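You operate a simulated robot arm through the tools that you are given. There is no shell and no other tool. Be economical: measure what you need, move in short steps, check, and stop when the job is done.

You run a simulated robot arm. Do the job below in one go: nothing can be reset, and whatever is moved stays where it is left.

Task
Put one 35 g portion and one yolk in the LAB cup.
Fine: the cup stays on the slide, pulled out.

The check looks at the end state, three seconds after you hand in, the way a careful person would. Anything else that was tipped, shoved, dropped, spilled or broken makes it a failure.

Robot
A 7-joint arm with a two-finger parallel gripper, fixed in place. Base frame: the origin is at the foot of the arm, x ahead of it, y to its left, z up; the work surface is at about z = 0. Readings come in cm, degrees, newtons and seconds.
With the tool pointing down near the work surface it reaches from about 24 to 62 cm from the base axis. Its first joint turns from -66.0 to 66.0 degrees. Payload 2.6 kg.
The tool frame sits at the grasp point between the pads (the TCP): z along the fingers, y along the line on which they close. The tips reach 3 cm beyond it. Largest opening 9.4 cm; finger width 2.8, thickness 1; the body of the gripper, 5 by 9.6 cm, starts 5.5 cm behind the TCP.
Orientation is told as [roll, pitch, yaw] about the base's x, y, z axes, in that order, counted from this pose: with the fingers straight down and closing along the base's y, the tool's x points along the base's -x, its y along +y and its z along -z.

Tools
- The arm moves only by the tool apply_moves. Its argument "steps" is a list of rows, each a list of 6 numbers: the shift along the base's x, y, z in cm, then the turn, a rotation vector about the base's x, y, z in degrees. In form: [[tx, ty, tz, ax, ay, az], ...]. A call has 1 to 10 rows; each row shifts and turns the commanded pose from where the row before left it. "claw" is the closure, from 0 (fully open) to 1 (shut), set as the call begins (left out, the last holds). Rows are played at 5 a second. More than 5 cm and 8.6 degrees between two rows, or a gripper value outside its range, and nothing of the call is played. A pose out of reach is approached as far as the arm can. The call stops where the force on the tool passes 70 N (or 10 N more than at its start, if that is more) or the arm is blocked; 0.2 s more then pass. The fingers move at their own pace (about 7.2 cm/s each) and stop on an object; they squeeze with about 24 N. The grip force told is the motor's: it shows also when the fingers shut on nothing. Time passes only in rows, and 0.2 s behind the last, so rows that do not move let the fingers close. The reply holds the time, the measured pose of the TCP, the force on the tool along the base axes, the opening and the grip force, in the units named above and with some noise, with the torque about the TCP (base axes, N m) and any sound that the robot's microphone picked up.
- Cameras (640 x 400 px; columns grow to the right, rows downward): "scene" is fixed at [4.74, 42.33, 56.3]; the picture's right is [-0.73, -0.69, 0.00], its down [-0.43, 0.45, -0.78] and it looks along [0.54, -0.57, -0.62] (base axes); focal length 231 px, centre (320, 200). "wrist" rides on the gripper at [7.6, 1.4, -10.3] in the tool frame; the picture's right is [-0.18, 0.98, 0.00], its down [-0.75, -0.14, -0.64] and it looks along [-0.63, -0.12, 0.77] (tool axes); focal length 243 px, centre (320, 200). There is no depth. A picture from a camera that has moved, and an enlarged one, comes with that camera's place and axes in the base frame and with its lens. The place of the scene camera against the robot may be out by one fixed shift of up to 2.5 cm in any direction.
- capture(camera): a new picture of that camera. No time passes.
- inspect(camera, box): a new picture of the part [left, top, right, bottom] of that camera's present view, enlarged. No time passes.
- close_job(): hands the job in; it is judged then, once.

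Go step by step. Nothing tells you positions but the pictures and the camera data: compare them with the known pose of the tool, close in by small moves and look again before you grip or let go. The budget is 120 turns and 76 pictures, counting those below and the enlarged ones. Unless the task says otherwise, let go and move clear before handing in, and close with one line.

The tools are called after "Request:" as name(argument=value, ...) on one line, values as JSON. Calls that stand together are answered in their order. apply_moves: Moves the arm, as the interface text tells. Its arguments: {"type":"object","properties":{"steps":{"type":"array"},"claw":{"type":"number"}},"required":["steps"]} The other tools are called the same way: capture (camera) takes a picture; inspect (camera, box) takes an enlarged picture of a part of a camera's view; close_job () hands the job in.

At the start:

```text
t: 0.0
eef_pos: [27.53, 23.45, 40.77]
orientation: [-0.1, 0.0, 0.0]
contact_force: [0.9, 0.3, 0.2]
wrist_torque: [0.04, -0.01, -0.03]
finger_gap: 9.42
grasp_force: 0.0
```

scene: 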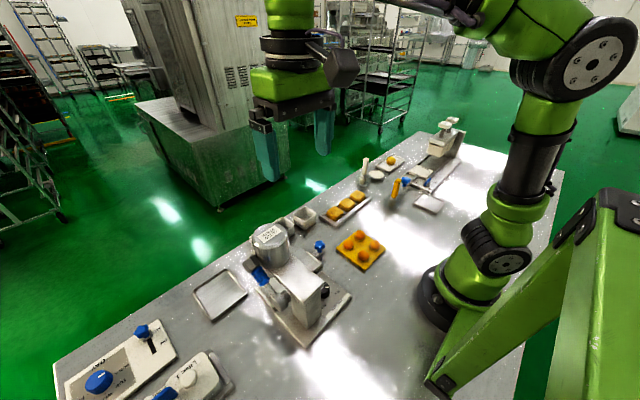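
wrist: 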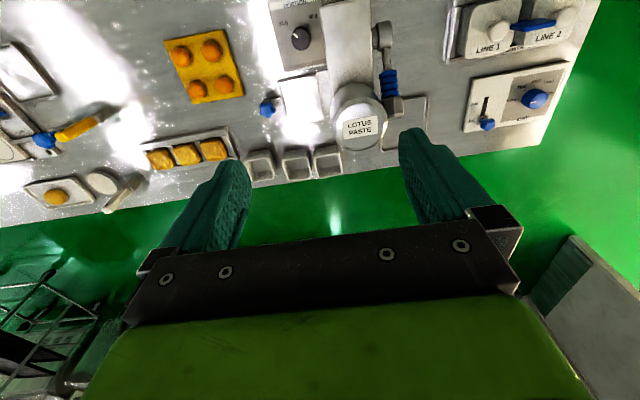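

I see a bench with a lotus paste dispenser (dial, lever, slide), egg yolks on a tray, cups, and switch panels. I'll enlarge the views to read labels.

Request:
inspect(camera="wrist", box=[240, 0, 440, 190])

Request:
inspect(camera="wrist", box=[430, 0, 600, 150])

Request:
inspect(camera="wrist", box=[0, 20, 260, 220])

Request:
inspect(camera="scene", box=[180, 200, 370, 350])

Request:
inspect(camera="scene", box=[310, 110, 480, 280])

Request:
inspect(camera="scene", box=[40, 300, 240, 400])

```text
2.11 times, centred on (340, 95) of wrist
camera zoom: at [19.97, 24.86, 51.08], right [0.18, 0.98, 0.0], down [0.75, -0.14, 0.64], along [0.63, -0.12, -0.77], focal length 511 px, centre (278, 421)
```

zoom: 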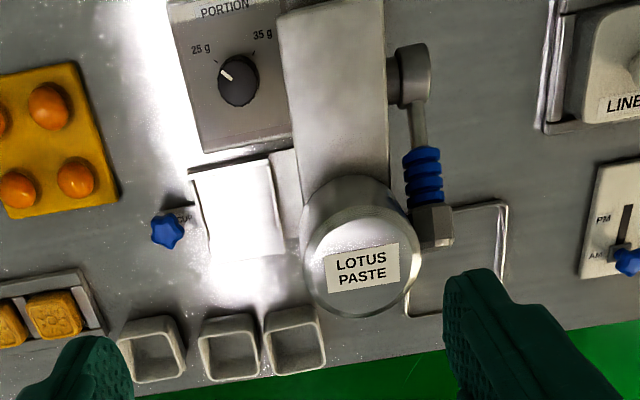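

```text
2.67 times, centred on (515, 75) of wrist
camera zoom: at [19.97, 24.86, 51.08], right [0.18, 0.98, 0.0], down [0.75, -0.14, 0.64], along [0.63, -0.12, -0.77], focal length 647 px, centre (-200, 533)
```

zoom: 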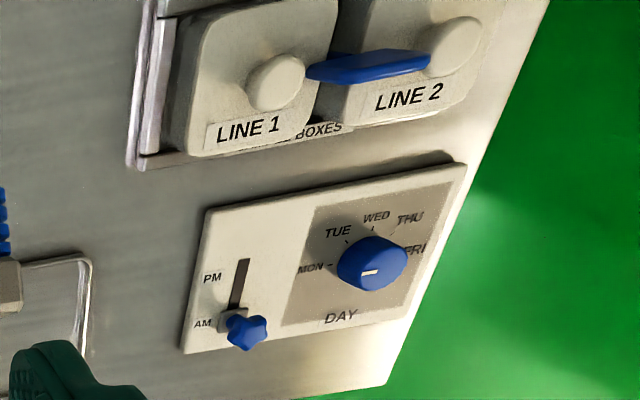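

```text
2.00 times, centred on (130, 120) of wrist
camera zoom: at [19.97, 24.86, 51.08], right [0.18, 0.98, 0.0], down [0.75, -0.14, 0.64], along [0.63, -0.12, -0.77], focal length 485 px, centre (700, 360)
```

zoom: 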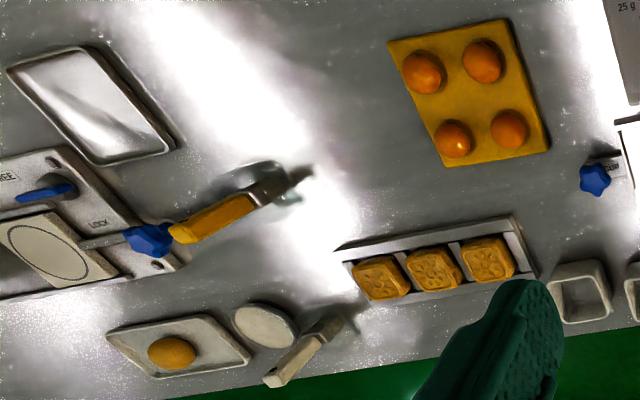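

```text
2.67 times, centred on (275, 275) of scene
camera zoom: at [4.74, 42.33, 56.3], right [-0.73, -0.69, 0.0], down [-0.43, 0.45, -0.78], along [0.54, -0.57, -0.62], focal length 616 px, centre (440, 0)
```

zoom: 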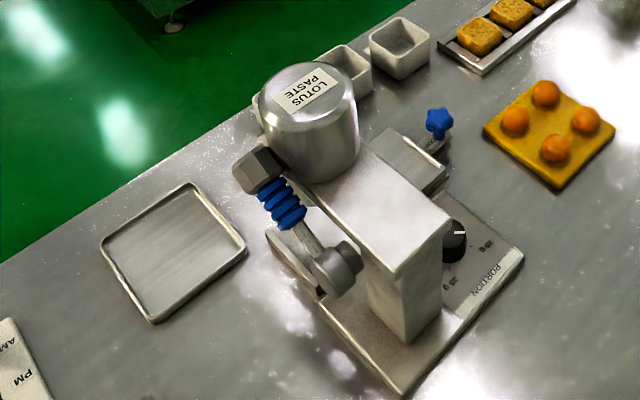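

```text
2.35 times, centred on (395, 195) of scene
camera zoom: at [4.74, 42.33, 56.3], right [-0.73, -0.69, 0.0], down [-0.43, 0.45, -0.78], along [0.54, -0.57, -0.62], focal length 544 px, centre (144, 212)
```

zoom: 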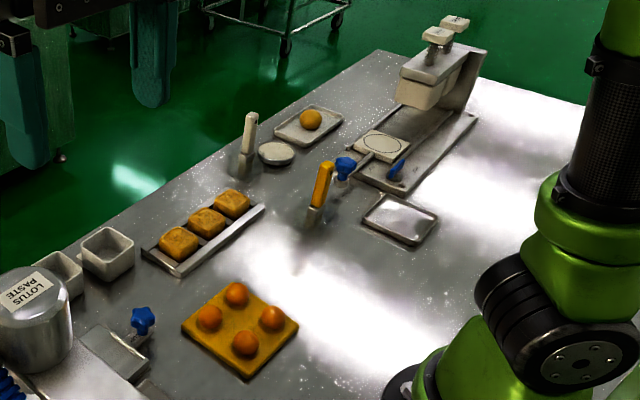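

```text
3.20 times, centred on (140, 350) of scene
camera zoom: at [4.74, 42.33, 56.3], right [-0.73, -0.69, 0.0], down [-0.43, 0.45, -0.78], along [0.54, -0.57, -0.62], focal length 740 px, centre (896, -280)
```

zoom: 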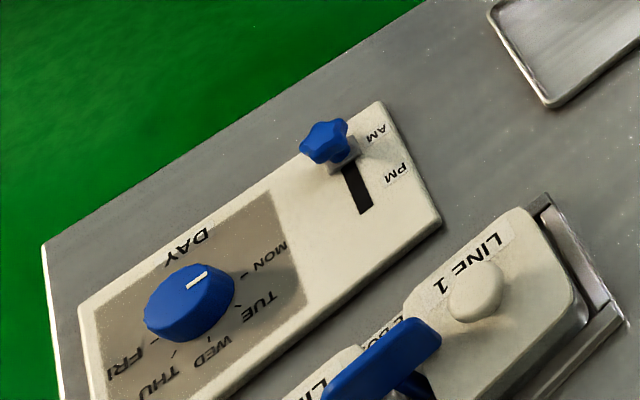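

The dial points to 25 g, the slide with blue knob sits towards -y, and three cups stand near the edge at x≈48. I move to look more closely at the cups and slide.

Request:
apply_moves(steps=[[0, -4, 0, 0, 0, 0], [0, -4, 0, 0, 0, 0], [2, -2, -3, 0, 0, 0], [2, 0, -3, 0, 0, 0], [2, 0, -3, 0, 0, 0], [2, 0, -3, 0, 0, 0]])

Request:
capture(camera="wrist")

```text
t: 1.4
eef_pos: [35.48, 13.46, 28.66]
orientation: [0.1, 0.0, -0.1]
contact_force: [-0.1, 0.5, -0.3]
wrist_torque: [-0.02, -0.02, -0.01]
finger_gap: 9.41
grasp_force: 0.2
```

```text
67 pictures are left
camera wrist: at [27.94, 14.94, 38.99], right [0.18, 0.98, 0.0], down [0.75, -0.14, 0.64], along [0.63, -0.12, -0.77], focal length 243 px, centre (320, 200)
```

wrist: 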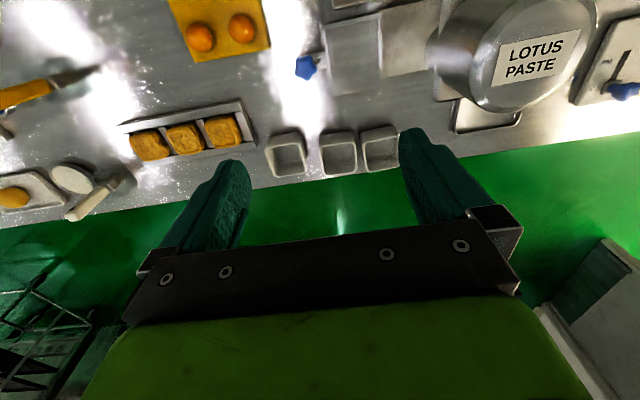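

Request:
inspect(camera="wrist", box=[230, 40, 430, 190])

Request:
inspect(camera="scene", box=[250, 180, 350, 260])

```text
2.67 times, centred on (330, 115) of wrist
camera zoom: at [27.94, 14.94, 38.99], right [0.18, 0.98, 0.0], down [0.75, -0.14, 0.64], along [0.63, -0.12, -0.77], focal length 647 px, centre (293, 427)
```

zoom: 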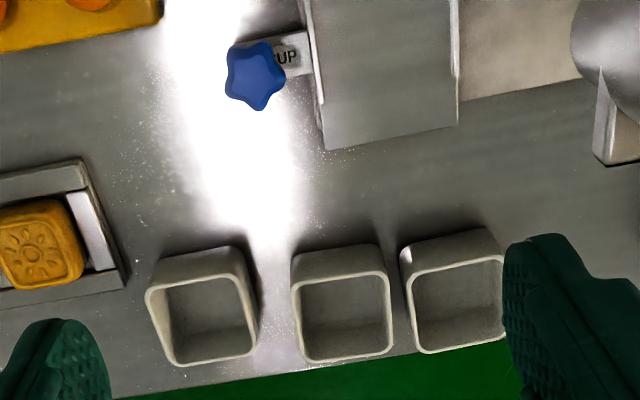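

```text
5.00 times, centred on (300, 220) of scene
camera zoom: at [4.74, 42.33, 56.3], right [-0.73, -0.69, 0.0], down [-0.43, 0.45, -0.78], along [0.54, -0.57, -0.62], focal length 1156 px, centre (420, 100)
```

zoom: 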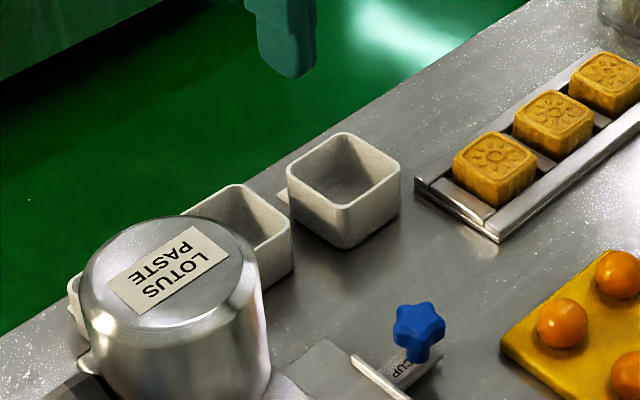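

No label faces up or towards the robot; there seems to be a tab on the far (+x) side of the cups. I turn the wrist around to look at them from the far side.

Request:
apply_moves(steps=[[2, 0, 0.3, 0, 0, 8.5], [2, 0, 0.3, 0, 0, 8.5], [2, 0, 0.3, 0, 0, 8.5], [2, 0, 0.3, 0, 0, 8.5], [2, 0, 0.3, 0, 0, 8.5], [2, 0, 0.3, 0, 0, 8.5], [2, 0, 0.3, 0, 0, 8.5], [2, 0, 0.3, 0, 0, 8.5], [2, 0, 0.3, 0, 0, 8.5], [2, 0, 0.3, 0, 0, 8.5]])

Request:
apply_moves(steps=[[0, 0, 0, 0, 0, 8.5], [0, 0, 0, 0, 0, 8.5], [0, 0, 0, 0, 0, 8.5], [0, 0, 0, 0, 0, 8.5], [0, 0, 0, 0, 0, 8.5], [0, 0, 0, 0, 0, 8.5], [0, 0, 0, 0, 0, 8.5], [0, 0, 0, 0, 0, 8.5]])

Request:
capture(camera="wrist")

```text
t: 3.6
eef_pos: [53.21, 13.58, 31.23]
orientation: [-0.6, -0.4, 82.4]
contact_force: [0.8, -0.2, 1.4]
wrist_torque: [-0.05, 0.02, 0.0]
finger_gap: 9.4
grasp_force: 0.0
out of reach, approached as far as the arm can: row 9, 10
```

```text
t: 5.4
eef_pos: [47.47, 14.46, 34.59]
orientation: [0.1, 0.2, 153.0]
contact_force: [0.1, -0.1, 0.6]
wrist_torque: [-0.01, -0.02, 0.01]
finger_gap: 9.38
grasp_force: 0.1
out of reach, approached as far as the arm can: row 1, 7, 8
```

```text
64 pictures are left
camera wrist: at [53.64, 9.76, 44.93], right [-0.61, -0.79, 0.0], down [-0.61, 0.47, 0.64], along [-0.51, 0.39, -0.77], focal length 243 px, centre (320, 200)
```

wrist: 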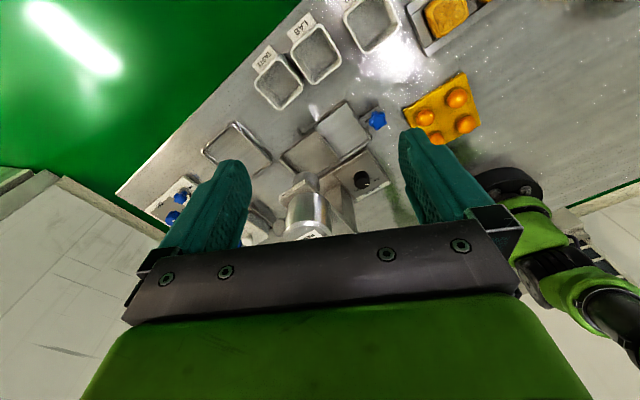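

The labels are visible from this side; the middle cup reads LAB. I zoom to confirm and get its position and the layout of the slide.

Request:
inspect(camera="wrist", box=[240, 0, 400, 110])

Request:
inspect(camera="wrist", box=[200, 90, 400, 240])

```text
3.64 times, centred on (320, 55) of wrist
camera zoom: at [53.64, 9.76, 44.93], right [-0.61, -0.79, 0.0], down [-0.61, 0.47, 0.64], along [-0.51, 0.39, -0.77], focal length 882 px, centre (320, 727)
```

zoom: 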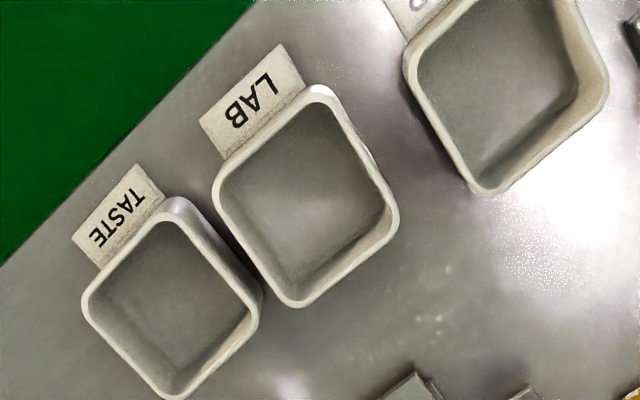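

```text
2.67 times, centred on (300, 165) of wrist
camera zoom: at [53.64, 9.76, 44.93], right [-0.61, -0.79, 0.0], down [-0.61, 0.47, 0.64], along [-0.51, 0.39, -0.77], focal length 647 px, centre (373, 293)
```

zoom: 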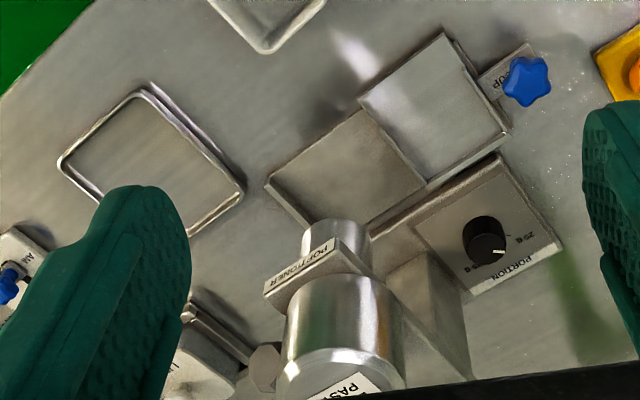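

LAB is the middle cup, rim centre about (48.8, 14.0, 3.3). Next I turn the wrist partly back and look closely at the dial and slide from the -y side.

Request:
apply_moves(steps=[[-2.7, 0, -1, 0, 0, -7.9], [-2.7, 0, -1, 0, 0, -7.9], [-2.7, 0, -1, 0, 0, -7.9], [-2.7, 0, -1, 0, 0, -7.9], [-2.7, 0, -1, 0, 0, -7.9], [-2.7, 0, -1, 0, 0, -7.9], [-2.7, 0, -1, 0, 0, -7.9], [-2.7, 0, -1, 0, 0, -7.9]])

Request:
capture(camera="wrist")

```text
t: 7.2
eef_pos: [25.93, 14.5, 26.55]
orientation: [0.1, 0.0, 89.7]
contact_force: [0.7, 0.5, 0.4]
wrist_torque: [-0.02, -0.04, -0.02]
finger_gap: 9.41
grasp_force: 0.1
```

```text
61 pictures are left
camera wrist: at [24.5, 6.94, 36.86], right [-0.98, 0.19, 0.0], down [0.15, 0.75, 0.64], along [0.12, 0.63, -0.77], focal length 243 px, centre (320, 200)
```

wrist: 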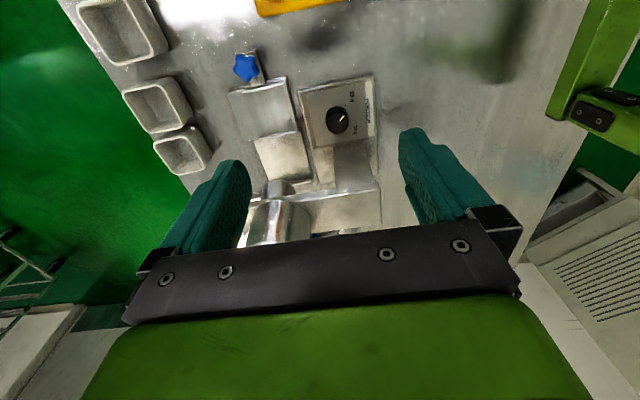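

Request:
inspect(camera="wrist", box=[220, 40, 400, 180])

Request:
inspect(camera="scene", box=[230, 210, 370, 350])

```text
2.86 times, centred on (310, 110) of wrist
camera zoom: at [24.5, 6.94, 36.86], right [-0.98, 0.19, 0.0], down [0.15, 0.75, 0.64], along [0.12, 0.63, -0.77], focal length 693 px, centre (349, 457)
```

zoom: 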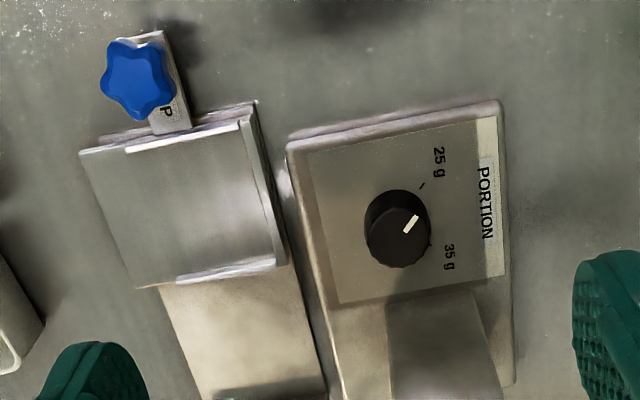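

```text
2.86 times, centred on (300, 280) of scene
camera zoom: at [4.74, 42.33, 56.3], right [-0.73, -0.69, 0.0], down [-0.43, 0.45, -0.78], along [0.54, -0.57, -0.62], focal length 661 px, centre (377, -29)
```

zoom: 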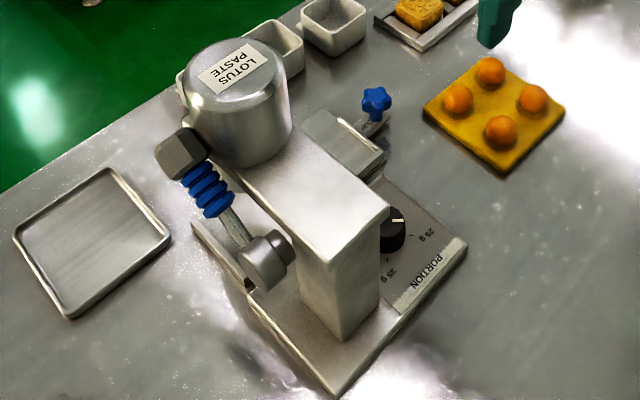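

The dial must be turned about 90° clockwise (25 g → 35 g); its axis is near (24.5, 20.75), close to the column, so I'll lean the gripper away and use several short turns. I move nearer and look again.

Request:
apply_moves(steps=[[-0.7, 0.5, -3.5, 6, 0, 0], [-0.7, 0.5, -3.5, 6, 0, 0], [0, 0.5, -3, 0, 0, 0]], claw=0.45)

Request:
capture(camera="wrist")

```text
t: 8.0
eef_pos: [24.36, 15.71, 16.79]
orientation: [0.1, -11.9, 89.8]
contact_force: [-0.1, -0.4, -0.1]
wrist_torque: [0.02, -0.02, -0.02]
finger_gap: 5.17
grasp_force: 0.0
```

```text
58 pictures are left
camera wrist: at [22.97, 6.26, 25.29], right [-0.98, 0.18, 0.04], down [0.14, 0.6, 0.78], along [0.12, 0.78, -0.62], focal length 243 px, centre (320, 200)
```

wrist: 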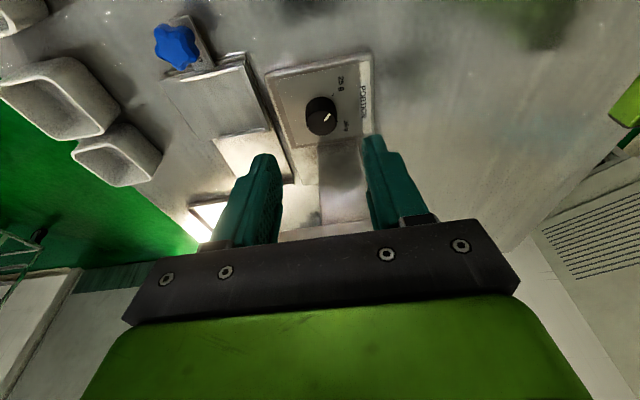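

Request:
inspect(camera="wrist", box=[260, 50, 400, 150])

```text
4.00 times, centred on (330, 100) of wrist
camera zoom: at [22.97, 6.26, 25.29], right [-0.98, 0.18, 0.04], down [0.14, 0.6, 0.78], along [0.12, 0.78, -0.62], focal length 970 px, centre (280, 600)
```

zoom: 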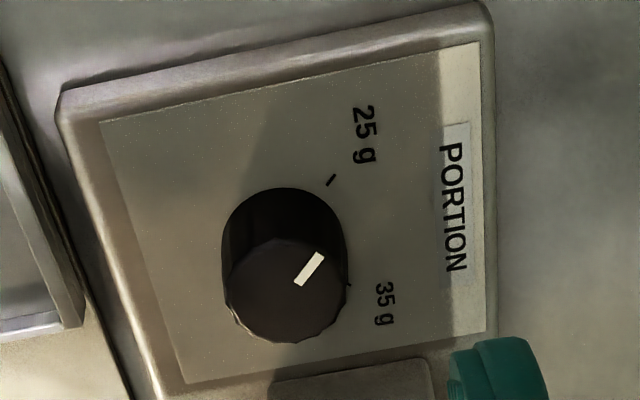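

Knob top is at about (24.6, 20.85, 3.85), diameter ~3.2, plate at z≈1.4. I approach with +17° yaw, open about 5 cm, stopping just above first.

Request:
apply_moves(steps=[[0, 1.8, -2, 0, 0, 8.5], [0.1, 1.7, -2, 0, 0, 8.5], [0.1, 1.64, -3, 0, 0, 0], [0, 0, -2, 0, 0, 0]])

Request:
capture(camera="wrist")

Request:
inspect(camera="scene", box=[250, 160, 420, 300])

```text
t: 9.1
eef_pos: [24.66, 21.29, 8.18]
orientation: [-0.2, -12.0, 106.9]
contact_force: [-7.3, -8.4, 17.5]
wrist_torque: [1.17, -0.62, 0.19]
finger_gap: 5.17
grasp_force: 0.1
stopped in row 4: the force on the tool passed its limit at 98 N (the readings are from after the stop); the commanded pose is now the measured one
```

```text
56 pictures are left
camera wrist: at [26.18, 11.63, 16.69], right [-0.99, -0.11, 0.03], down [-0.04, 0.62, 0.78], along [-0.11, 0.78, -0.62], focal length 243 px, centre (320, 200)
```

wrist: 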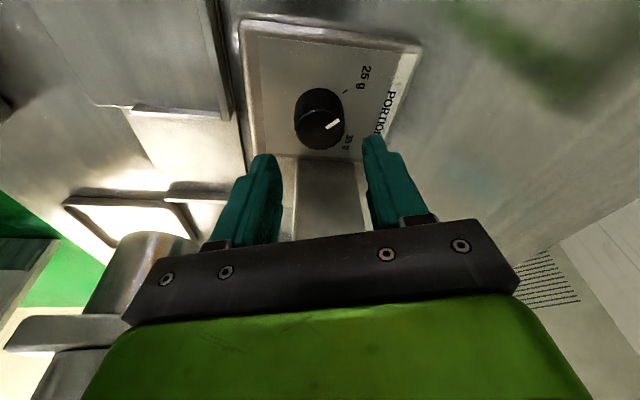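

```text
2.86 times, centred on (335, 230) of scene
camera zoom: at [4.73, 42.32, 56.3], right [-0.73, -0.69, 0.0], down [-0.43, 0.45, -0.78], along [0.54, -0.57, -0.62], focal length 661 px, centre (277, 114)
```

zoom: 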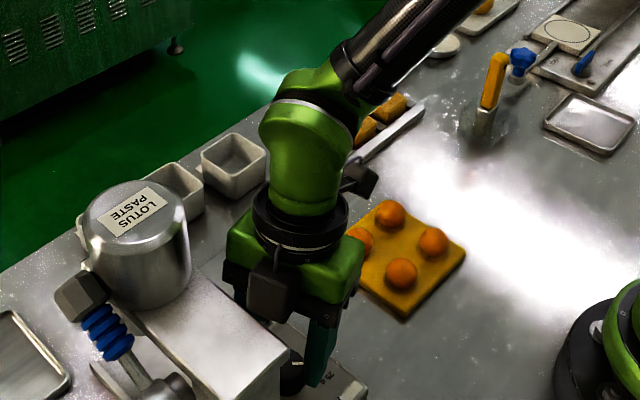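

The gripper body met the machine's top edge, so it needs to lean much more. I back off upward and look to check that nothing was moved.

Request:
apply_moves(steps=[[0, -0.5, 2, 0, 0, 0], [0, -2, 3, 0, 0, -8.5], [0, -2, 2, 0, 0, -8.5], [0, -2, 1, 8, 0, 0], [0, 0, 0, 8, 0, 0]])

Request:
capture(camera="scene")

Request:
capture(camera="wrist")

```text
t: 10.3
eef_pos: [24.61, 14.73, 16.23]
orientation: [-0.2, -28.1, 89.9]
contact_force: [-0.1, 0.0, 0.7]
wrist_torque: [0.01, -0.02, 0.0]
finger_gap: 5.18
grasp_force: 0.1
```

```text
54 pictures are left
```

scene: 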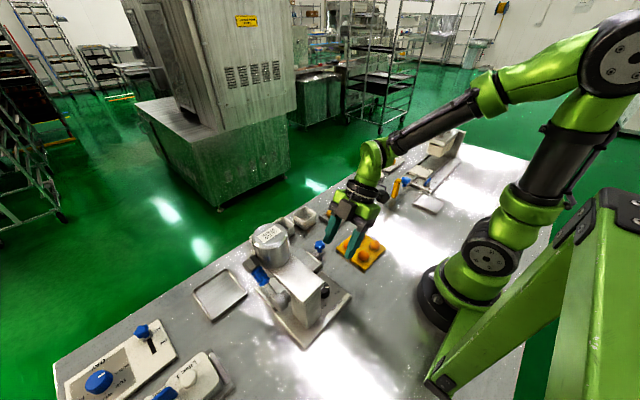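

```text
53 pictures are left
camera wrist: at [23.36, 3.21, 21.69], right [-0.98, 0.17, 0.08], down [0.14, 0.36, 0.92], along [0.12, 0.92, -0.38], focal length 243 px, centre (320, 200)
```

wrist: 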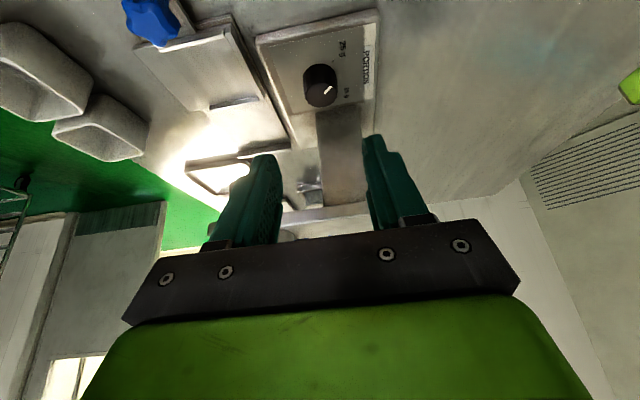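

Nothing moved. With a 28° lean, I approach the knob again at +24° yaw, stopping just above for a look.

Request:
apply_moves(steps=[[0.15, 1.7, -3, 0, 0, 8], [0.15, 1.7, -3, 0, 0, 8], [0.15, 1.7, -1.7, 0, 0, 8]], claw=0.52)

Request:
capture(camera="wrist")

```text
t: 11.1
eef_pos: [25.2, 19.82, 8.42]
orientation: [-0.2, -27.9, 114.1]
contact_force: [0.5, -0.9, 0.2]
wrist_torque: [-0.01, 0.0, 0.01]
finger_gap: 4.52
grasp_force: 0.0
```

```text
52 pictures are left
camera wrist: at [28.59, 8.67, 13.98], right [-0.96, -0.25, 0.08], down [-0.02, 0.39, 0.92], along [-0.26, 0.89, -0.38], focal length 243 px, centre (320, 200)
```

wrist: 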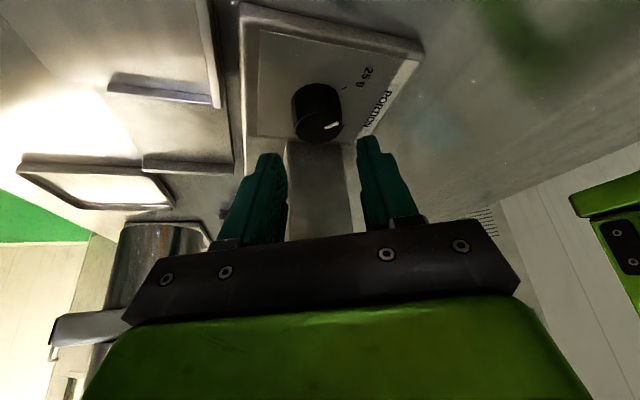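

The fingers straddle the knob. I go down to grip height.

Request:
apply_moves(steps=[[0, 0, -1.8, 0, 0, 0], [-0.1, 0, -1.7, 0, 0, 0]])

Request:
apply_moves(steps=[[0, 0, 0, 0, 0, 0], [0, 0, 0, 0, 0, 0], [0, 0, 0, 0, 0, 0]], claw=0.8)

```text
t: 11.7
eef_pos: [25.12, 19.74, 4.97]
orientation: [-0.2, -28.0, 114.0]
contact_force: [0.1, -0.6, 0.3]
wrist_torque: [-0.02, 0.0, 0.0]
finger_gap: 4.52
grasp_force: 0.1
```

```text
t: 12.5
eef_pos: [25.04, 19.74, 4.92]
orientation: [-0.1, -28.0, 114.0]
contact_force: [-0.9, 1.1, -4.2]
wrist_torque: [0.15, 0.09, -0.02]
finger_gap: 3.19
grasp_force: 45.0
```

Gripped (3.19 cm). Now I turn the knob 48° clockwise about its axis.

Request:
apply_moves(steps=[[-0.144, -0.052, 0, 0, 0, -8], [-0.15, -0.032, 0, 0, 0, -8], [-0.153, -0.011, 0, 0, 0, -8], [-0.153, 0.011, 0, 0, 0, -8], [-0.15, 0.032, 0, 0, 0, -8], [-0.144, 0.052, 0, 0, 0, -8]])

Request:
inspect(camera="wrist", box=[220, 20, 420, 170])

```text
t: 13.9
eef_pos: [24.14, 19.82, 4.96]
orientation: [0.2, -27.9, 65.7]
contact_force: [-10.2, -9.3, 0.3]
wrist_torque: [-0.61, 0.19, 0.09]
finger_gap: 3.2
grasp_force: 44.7
```

```text
2.67 times, centred on (320, 95) of wrist
camera zoom: at [18.19, 9.9, 10.48], right [-0.83, 0.55, 0.09], down [0.28, 0.28, 0.92], along [0.48, 0.79, -0.38], focal length 647 px, centre (320, 480)
```

zoom: 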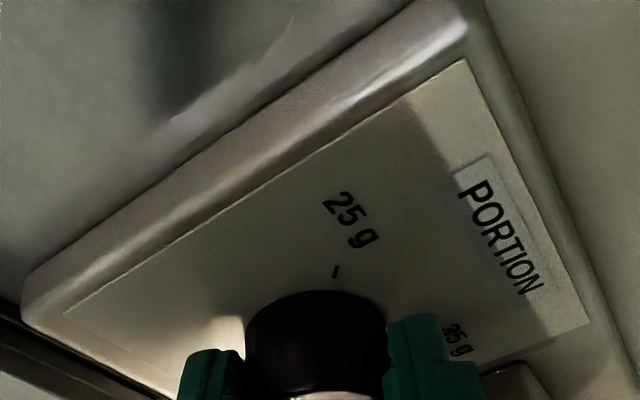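

I open, rise, and look at the indicator.

Request:
apply_moves(steps=[[0, 0, 0, 0, 0, 0], [0, 0, 1.5, 0, 0, 0], [0, 0, 2, 0, 0, 0], [0, -0.4, 1, 0, 0, 8]], claw=0.52)

Request:
inspect(camera="wrist", box=[220, 20, 420, 170])

```text
t: 14.9
eef_pos: [24.21, 19.48, 9.47]
orientation: [-0.1, -27.9, 73.9]
contact_force: [0.1, -0.1, 0.0]
wrist_torque: [0.01, -0.04, 0.01]
finger_gap: 4.52
grasp_force: 0.0
```

```text
2.67 times, centred on (320, 95) of wrist
camera zoom: at [19.7, 8.78, 15.05], right [-0.9, 0.43, 0.08], down [0.23, 0.31, 0.92], along [0.37, 0.85, -0.38], focal length 647 px, centre (320, 480)
```

zoom: 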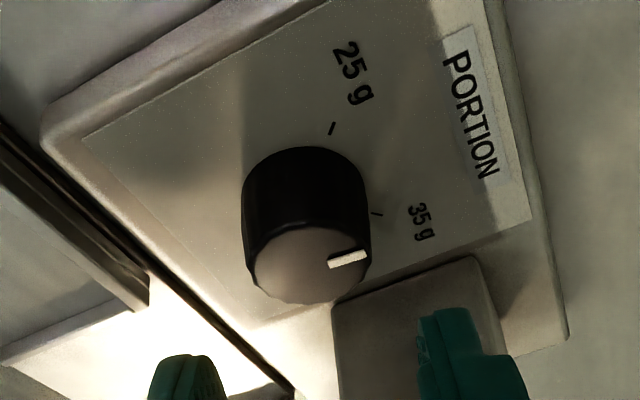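

Indicator moved about 50° and about 41° remains. I regrip at +20° yaw and turn on.

Request:
apply_moves(steps=[[0.2, 0.1, 0, 0, 0, 7.2], [0.2, 0.1, 0, 0, 0, 7.2], [0.2, 0.1, 0, 0, 0, 7.2], [0.2, 0.1, -0.5, 0, 0, 7.2], [0, 0, -0.5, 0, 0, 7.2], [0, 0, -1.8, 0, 0, 0], [0, 0, -1.7, 0, 0, 0]])

Request:
apply_moves(steps=[[0, 0, 0, 0, 0, 0], [0, 0, 0, 0, 0, 0], [0, 0, 0, 0, 0, 0]], claw=0.8)

Request:
apply_moves(steps=[[-0.155, -0.04, 0, 0, 0, -8.2], [-0.155, -0.025, 0, 0, 0, -8.2], [-0.155, 0, 0, 0, 0, -8.2], [-0.155, 0.025, 0, 0, 0, -8.2], [-0.155, 0.04, 0, 0, 0, -8.2]])

Request:
apply_moves(steps=[[0, 0, 0, 0, 0, 0], [0, 0, 1.5, 0, 0, 0], [0, 0, 2, 0, 0, 0], [0, -0.4, 1, 0, 0, 8]], claw=0.52)

Request:
inspect(camera="wrist", box=[220, 20, 420, 170])

```text
t: 16.5
eef_pos: [24.88, 19.82, 4.94]
orientation: [-0.1, -28.1, 109.9]
contact_force: [-0.5, -1.0, -0.5]
wrist_torque: [-0.02, -0.01, -0.01]
finger_gap: 4.49
grasp_force: 0.0
```

```text
t: 17.3
eef_pos: [24.89, 19.91, 4.87]
orientation: [0.0, -27.9, 110.0]
contact_force: [0.2, 2.7, -9.8]
wrist_torque: [0.06, -0.06, 0.02]
finger_gap: 3.19
grasp_force: 45.3
```

```text
t: 18.5
eef_pos: [24.16, 19.87, 4.98]
orientation: [-0.4, -28.2, 69.2]
contact_force: [-1.8, -7.3, 12.5]
wrist_torque: [-0.22, -0.3, 0.57]
finger_gap: 3.23
grasp_force: 44.9
```

```text
t: 19.5
eef_pos: [24.15, 19.42, 9.43]
orientation: [-0.1, -28.0, 76.9]
contact_force: [-0.8, -0.1, 0.3]
wrist_torque: [-0.01, -0.01, 0.01]
finger_gap: 4.52
grasp_force: 0.0
```

```text
2.67 times, centred on (320, 95) of wrist
camera zoom: at [20.17, 8.5, 14.94], right [-0.92, 0.38, 0.08], down [0.22, 0.32, 0.92], along [0.32, 0.87, -0.38], focal length 647 px, centre (320, 480)
```

zoom: 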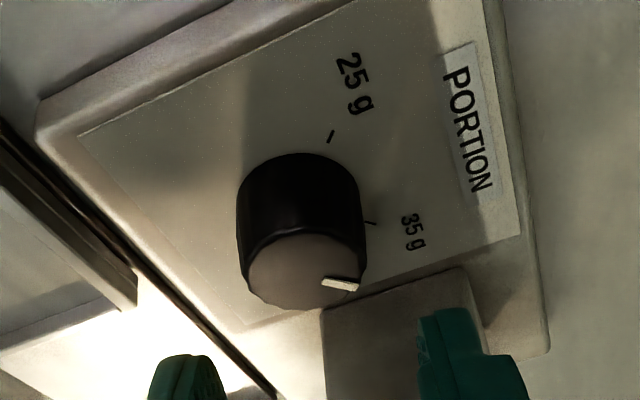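

Dial now points at 35 g. Next I straighten the tool and look at the slide from above.

Request:
apply_moves(steps=[[0, -1.5, 3, 0, 0, 4.4], [0, -1.5, 3, 0, 0, 4.4], [0, -1.5, 1, 0, 0, 4.3], [3, -0.5, 0, -7, 0, 0], [3, -0.5, 0, -7, 0, 0], [3, -0.5, 0, -7, 0, 0], [3, -0.5, 0, -7, 0, 0]])

Request:
inspect(camera="wrist", box=[200, 40, 440, 200])

```text
t: 21.1
eef_pos: [35.93, 13.01, 16.08]
orientation: [-0.1, 0.1, 90.1]
contact_force: [-1.1, -0.6, 0.9]
wrist_torque: [-0.02, 0.02, 0.01]
finger_gap: 4.49
grasp_force: 0.1
out of reach, approached as far as the arm can: row 1, 2
```

```text
2.50 times, centred on (320, 120) of wrist
camera zoom: at [34.56, 5.47, 26.38], right [-0.98, 0.18, 0.0], down [0.14, 0.76, 0.64], along [0.12, 0.63, -0.77], focal length 606 px, centre (320, 400)
```

zoom: 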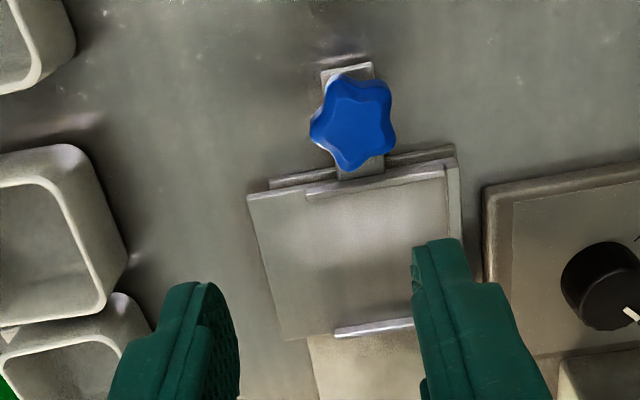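

The pulled-out slide has a pocket spanning about x 31–37, y 14.7–21, with the knob at (34.6, 11.3). TASTE is too close to LAB for an outer grip, so I'll pinch LAB's near (-x) wall at x≈46. Moving above it.

Request:
apply_moves(steps=[[3.4, 0.4, -0.5, 0, 0, 0], [3.4, 0.4, -1.5, 0, 0, 0], [3.27, 0.24, -2, 0, 0, 0]], claw=0.68)

Request:
capture(camera="wrist")

```text
t: 21.9
eef_pos: [45.97, 14.18, 12.11]
orientation: [0.0, 0.1, 90.1]
contact_force: [0.1, -0.4, 0.1]
wrist_torque: [0.04, 0.01, 0.03]
finger_gap: 3.01
grasp_force: 0.0
```

```text
47 pictures are left
camera wrist: at [44.62, 6.56, 22.33], right [-0.98, 0.18, 0.0], down [0.14, 0.75, 0.64], along [0.12, 0.63, -0.77], focal length 243 px, centre (320, 200)
```

wrist: 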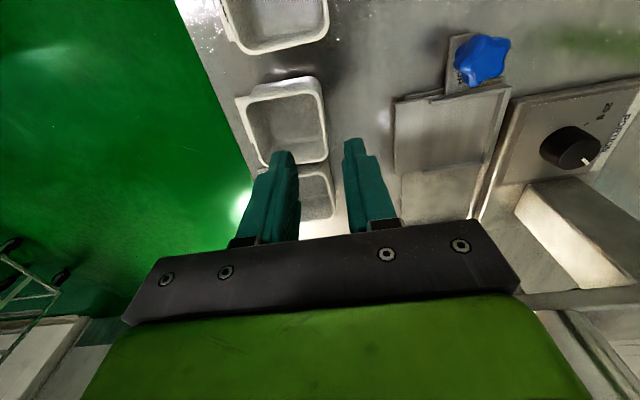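

The pads line up with the near wall (x≈45.9). I descend to TCP z≈4.6.

Request:
apply_moves(steps=[[0, 0, -3.5, 0, 0, 0], [0, 0, -2.5, 0, 0, 0]])

Request:
capture(camera="wrist")

```text
t: 22.5
eef_pos: [45.82, 14.24, 6.03]
orientation: [-0.1, -0.1, 90.0]
contact_force: [0.3, -0.3, -0.4]
wrist_torque: [-0.02, -0.01, 0.01]
finger_gap: 3.01
grasp_force: 0.1
```

```text
46 pictures are left
camera wrist: at [44.54, 6.68, 16.29], right [-0.98, 0.18, 0.0], down [0.14, 0.75, 0.64], along [0.12, 0.63, -0.77], focal length 243 px, centre (320, 200)
```

wrist: 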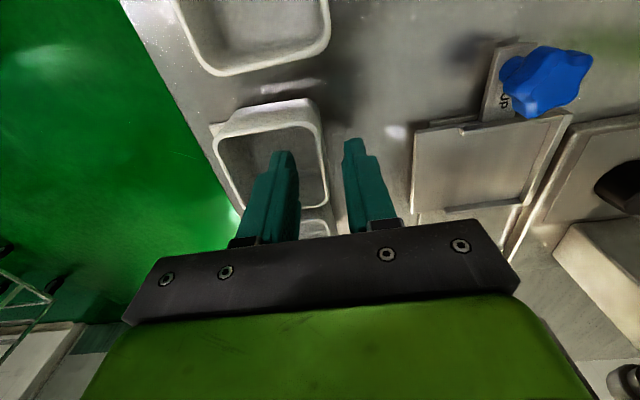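

The wall lies between the fingers. I go down 1.5 cm and close.

Request:
apply_moves(steps=[[0, 0, -1.5, 0, 0, 0]])

Request:
apply_moves(steps=[[0, 0, 0, 0, 0, 0], [0, 0, 0, 0, 0, 0], [0, 0, 0, 0, 0, 0], [0, 0, 0, 0, 0, 0]], claw=1)

Request:
apply_moves(steps=[[0, 0, 1.5, 0, 0, 0], [0, 0, 1.5, 0, 0, 0]])

Request:
capture(camera="wrist")

Request:
inspect(camera="scene", box=[250, 160, 420, 280])

```text
t: 22.9
eef_pos: [45.81, 14.38, 4.46]
orientation: [-0.2, 0.0, 90.2]
contact_force: [0.3, -0.3, -0.8]
wrist_torque: [0.0, -0.01, -0.01]
finger_gap: 3.01
grasp_force: 0.0
```

```text
t: 23.9
eef_pos: [45.77, 14.3, 4.49]
orientation: [-0.1, 0.0, 90.1]
contact_force: [0.3, -0.7, -0.3]
wrist_torque: [0.0, 0.01, -0.01]
finger_gap: 0.61
grasp_force: 24.0
```

```text
t: 24.5
eef_pos: [45.83, 14.35, 7.35]
orientation: [-0.1, -0.1, 90.1]
contact_force: [-0.8, -0.5, -0.1]
wrist_torque: [0.02, 0.01, -0.01]
finger_gap: 0.64
grasp_force: 24.1
```

```text
45 pictures are left
camera wrist: at [44.52, 6.76, 17.61], right [-0.98, 0.18, 0.0], down [0.14, 0.75, 0.64], along [0.12, 0.63, -0.77], focal length 243 px, centre (320, 200)
```

wrist: 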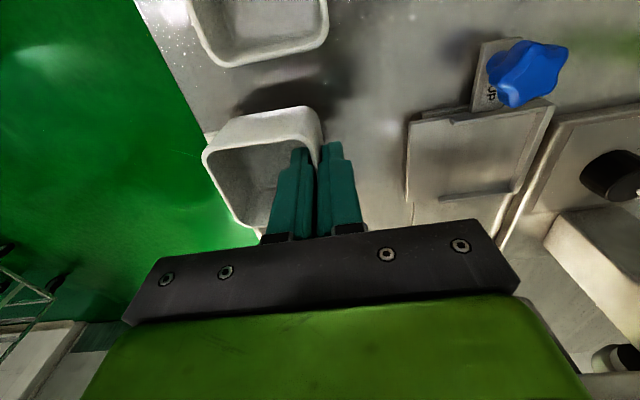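

```text
3.33 times, centred on (335, 220) of scene
camera zoom: at [4.74, 42.33, 56.3], right [-0.73, -0.69, 0.0], down [-0.43, 0.45, -0.78], along [0.54, -0.57, -0.62], focal length 771 px, centre (270, 133)
```

zoom: 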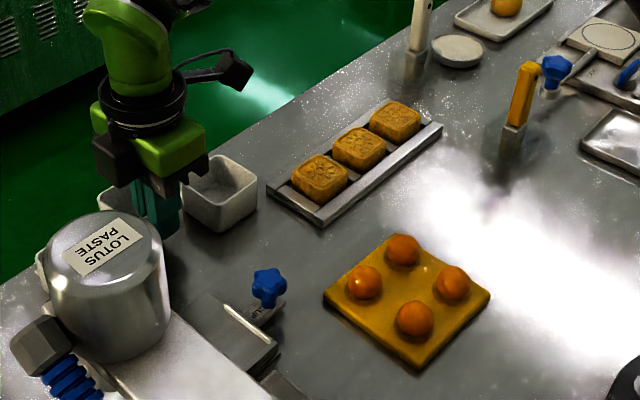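

LAB cup is held and lifted cleanly. I carry it over the slide pocket, staying a bit above.

Request:
apply_moves(steps=[[0, 0, 2.5, 0, 0, 0], [-3.5, 1, 0, 0, 0, 0], [-3.5, 1, 0, 0, 0, 0], [-3.5, 1, 0, 0, 0, 0], [-3.48, 0.65, -1, 0, 0, 0]])

Request:
capture(camera="wrist")

Request:
inspect(camera="scene", box=[230, 190, 370, 300])

```text
t: 25.7
eef_pos: [32.1, 17.99, 9.11]
orientation: [-0.3, 0.1, 90.0]
contact_force: [0.3, 0.3, -0.5]
wrist_torque: [-0.03, 0.03, 0.02]
finger_gap: 0.61
grasp_force: 23.9
```

```text
43 pictures are left
camera wrist: at [30.66, 10.31, 19.26], right [-0.98, 0.18, 0.0], down [0.14, 0.75, 0.64], along [0.12, 0.63, -0.77], focal length 243 px, centre (320, 200)
```

wrist: 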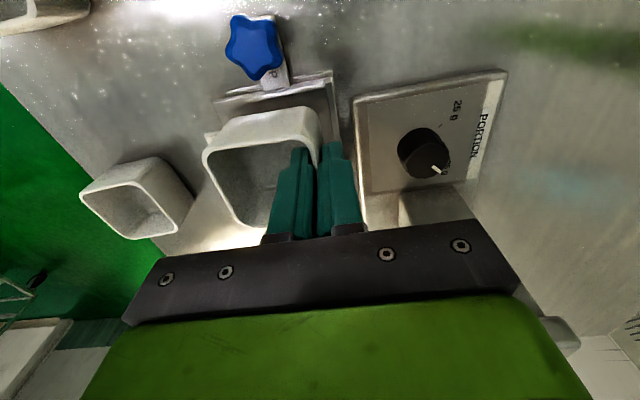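

```text
3.64 times, centred on (300, 245) of scene
camera zoom: at [4.74, 42.33, 56.3], right [-0.73, -0.69, 0.0], down [-0.43, 0.45, -0.78], along [0.54, -0.57, -0.62], focal length 841 px, centre (393, 36)
```

zoom: 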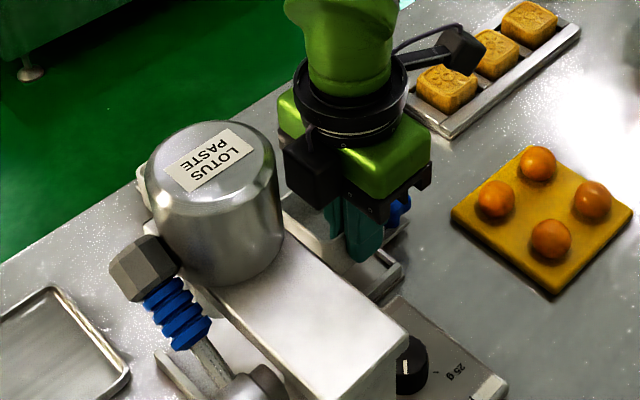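

Clearance to the hopper is fine and the cup is centred over the pocket. I lower slowly until contact.

Request:
apply_moves(steps=[[0, 0, -1.5, 0, 0, 0], [0, 0, -1.2, 0, 0, 0], [0, 0, -0.3, 0, 0, 0]])

Request:
apply_moves(steps=[[0, 0, -0.3, 0, 0, 0]])

Request:
capture(camera="wrist")

```text
t: 26.5
eef_pos: [32.01, 18.13, 6.09]
orientation: [-0.5, -0.3, 90.1]
contact_force: [-2.0, 10.6, 23.8]
wrist_torque: [-0.35, 0.02, -0.01]
finger_gap: 0.64
grasp_force: 23.9
```

```text
t: 26.9
eef_pos: [31.95, 17.91, 5.56]
orientation: [-0.3, 0.0, 90.2]
contact_force: [-0.4, 7.0, 23.3]
wrist_torque: [0.01, 0.01, 0.11]
finger_gap: 0.7
grasp_force: 23.9
```

```text
41 pictures are left
camera wrist: at [30.63, 10.34, 15.92], right [-0.98, 0.18, 0.0], down [0.14, 0.75, 0.64], along [0.12, 0.63, -0.77], focal length 243 px, centre (320, 200)
```

wrist: 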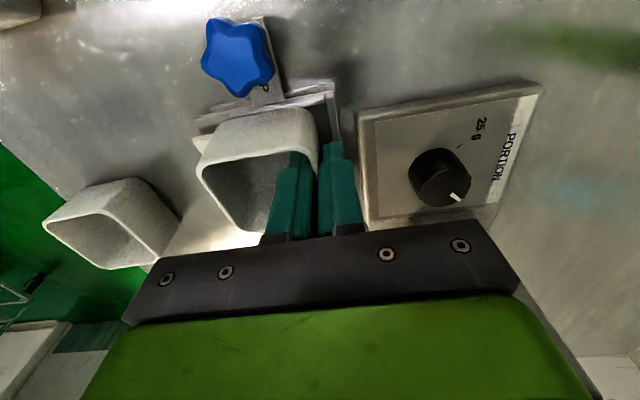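

Contact force around 23 N with the cup base near z≈1.1. I inspect to see whether it is seated flat.

Request:
inspect(camera="wrist", box=[170, 60, 370, 200])

Request:
inspect(camera="scene", box=[280, 210, 350, 270])

```text
2.86 times, centred on (270, 130) of wrist
camera zoom: at [30.63, 10.34, 15.92], right [-0.98, 0.18, 0.0], down [0.14, 0.75, 0.64], along [0.12, 0.63, -0.77], focal length 693 px, centre (463, 400)
```

zoom: 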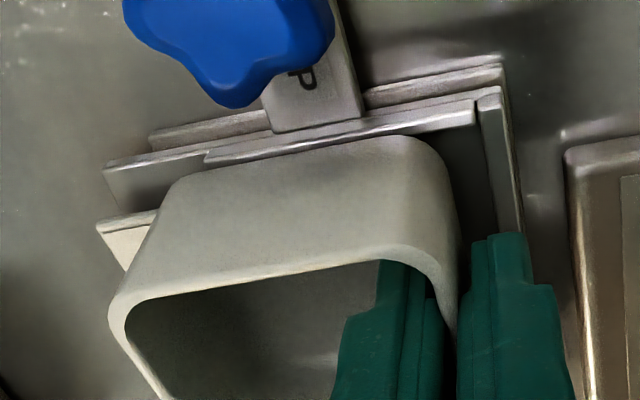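

```text
6.67 times, centred on (315, 240) of scene
camera zoom: at [4.73, 42.32, 56.3], right [-0.73, -0.69, 0.0], down [-0.43, 0.45, -0.78], along [0.54, -0.57, -0.62], focal length 1541 px, centre (353, -67)
```

zoom: 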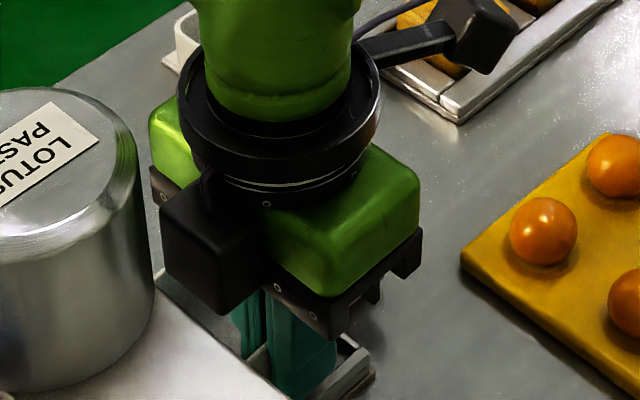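

The cup sits inside the lips. I open the fingers a little and rise.

Request:
apply_moves(steps=[[0, 0, 0, 0, 0, 0], [0, 0, 0, 0, 0, 0], [0, 0, 2, 0, 0, 0], [0, 0, 2, 0, 0, 0], [-0.5, -1, 3, 0, 0, 0], [-0.5, -2, 3, 0, 0, 0]], claw=0.8)

Request:
capture(camera="wrist")

Request:
inspect(camera="scene", box=[230, 170, 430, 310])

```text
t: 28.3
eef_pos: [31.06, 14.81, 15.63]
orientation: [-0.1, 0.0, 90.2]
contact_force: [0.9, -0.4, 0.3]
wrist_torque: [0.01, 0.04, 0.0]
finger_gap: 1.87
grasp_force: 0.1
```

```text
38 pictures are left
camera wrist: at [29.66, 7.34, 25.96], right [-0.98, 0.18, 0.0], down [0.14, 0.75, 0.64], along [0.12, 0.63, -0.77], focal length 243 px, centre (320, 200)
```

wrist: 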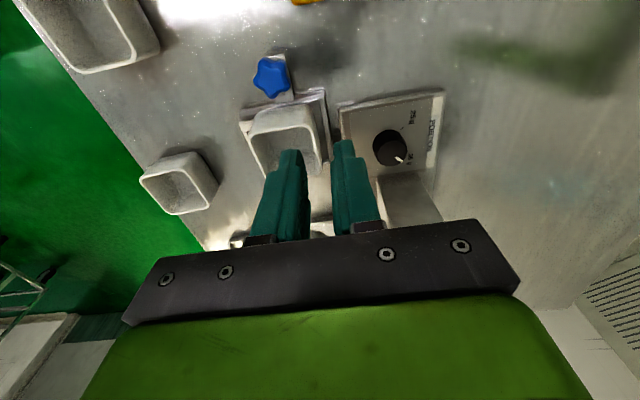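

```text
2.86 times, centred on (330, 240) of scene
camera zoom: at [4.74, 42.33, 56.3], right [-0.73, -0.69, 0.0], down [-0.43, 0.45, -0.78], along [0.54, -0.57, -0.62], focal length 661 px, centre (291, 86)
```

zoom: 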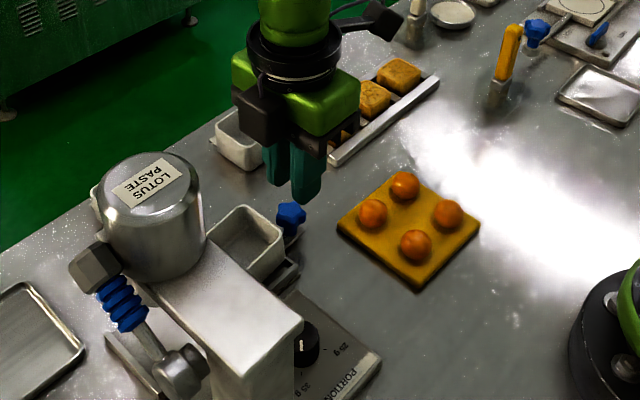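

The cup stands properly in the slide. Next I tilt the tool back 28° and grip the blue slide knob at about (34.8, 11.7, 3.3).

Request:
apply_moves(steps=[[1, -1, -1, 7, 0, 0], [1, -1, -1, 7, 0, 0], [1, -1, -2, 7, 0, 0], [0.7, -0.8, -1.6, 7, 0, 0]], claw=0.5)

Request:
capture(camera="wrist")

```text
t: 29.3
eef_pos: [34.77, 11.0, 10.03]
orientation: [-0.2, -28.1, 90.1]
contact_force: [0.5, 0.9, 0.3]
wrist_torque: [-0.02, -0.01, -0.01]
finger_gap: 4.72
grasp_force: 0.1
```

```text
36 pictures are left
camera wrist: at [33.36, -0.48, 15.5], right [-0.98, 0.16, 0.08], down [0.14, 0.36, 0.92], along [0.12, 0.92, -0.38], focal length 243 px, centre (320, 200)
```

wrist: 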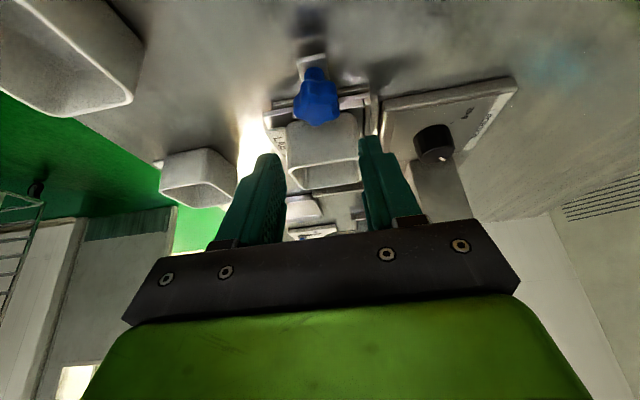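

The knob is confirmed at (34.6, 11.7, 3.3). I descend and close on it.

Request:
apply_moves(steps=[[-0.1, 0, -2.5, 0, 0, 0], [0, 0, -2.4, 0, 0, 0], [0, 0, -0.5, 0, 0, 0]])

Request:
apply_moves(steps=[[0, 0, 0, 0, 0, 0], [0, 0, 0, 0, 0, 0], [0, 0, 0, 0, 0, 0]], claw=0.9)

Request:
capture(camera="wrist")

```text
t: 30.1
eef_pos: [34.44, 11.05, 4.63]
orientation: [-0.2, -28.0, 90.1]
contact_force: [-0.7, -0.8, 0.3]
wrist_torque: [0.03, 0.04, 0.0]
finger_gap: 4.7
grasp_force: 0.1
```

```text
t: 30.9
eef_pos: [34.46, 10.98, 4.62]
orientation: [-0.1, -28.1, 90.1]
contact_force: [-0.4, 0.8, -3.9]
wrist_torque: [0.48, 0.1, 0.01]
finger_gap: 2.84
grasp_force: 45.2
```

```text
35 pictures are left
camera wrist: at [33.14, -0.47, 10.17], right [-0.98, 0.16, 0.09], down [0.14, 0.36, 0.92], along [0.12, 0.92, -0.38], focal length 243 px, centre (320, 200)
```

wrist: 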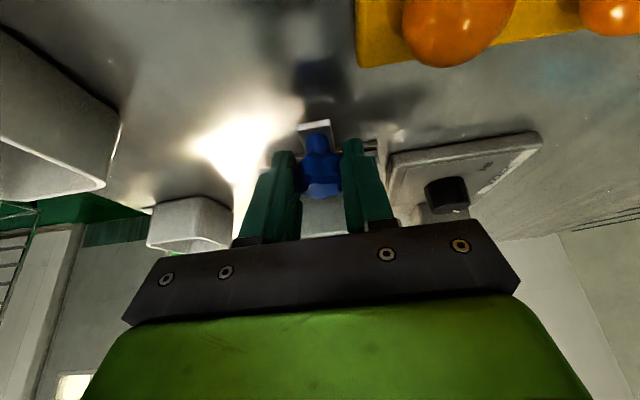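

The knob is gripped. I push the slide in (+y) slowly, watching force.

Request:
apply_moves(steps=[[0, 0.7, 0, 0, 0, 0], [0, 0.7, 0, 0, 0, 0], [0, 0.7, 0, 0, 0, 0], [0, 0.7, 0, 0, 0, 0]])

Request:
apply_moves(steps=[[0, 0.7, 0, 0, 0, 0], [0, 0.7, 0, 0, 0, 0], [0, 0.7, 0, 0, 0, 0], [0, 0.7, 0, 0, 0, 0]])

Request:
capture(camera="scene")

```text
t: 31.9
eef_pos: [34.42, 14.0, 4.69]
orientation: [0.1, -28.1, 90.1]
contact_force: [-16.5, -0.3, 22.1]
wrist_torque: [0.92, -0.03, 0.29]
finger_gap: 2.82
grasp_force: 45.4
```

```text
t: 32.9
eef_pos: [34.54, 16.7, 4.58]
orientation: [0.0, -28.0, 90.1]
contact_force: [-17.6, 0.0, 22.6]
wrist_torque: [-0.44, 0.15, -0.03]
finger_gap: 2.86
grasp_force: 44.9
```

```text
34 pictures are left
```

scene: 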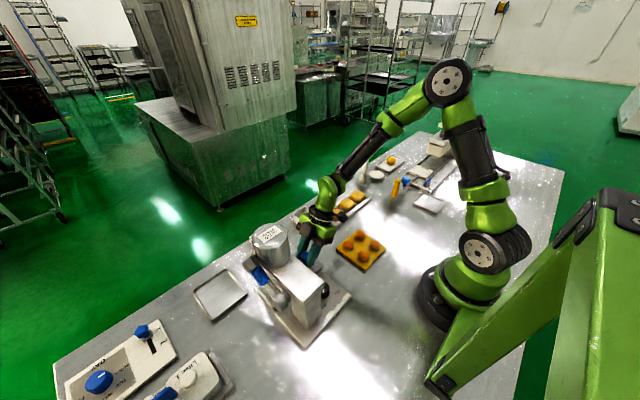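

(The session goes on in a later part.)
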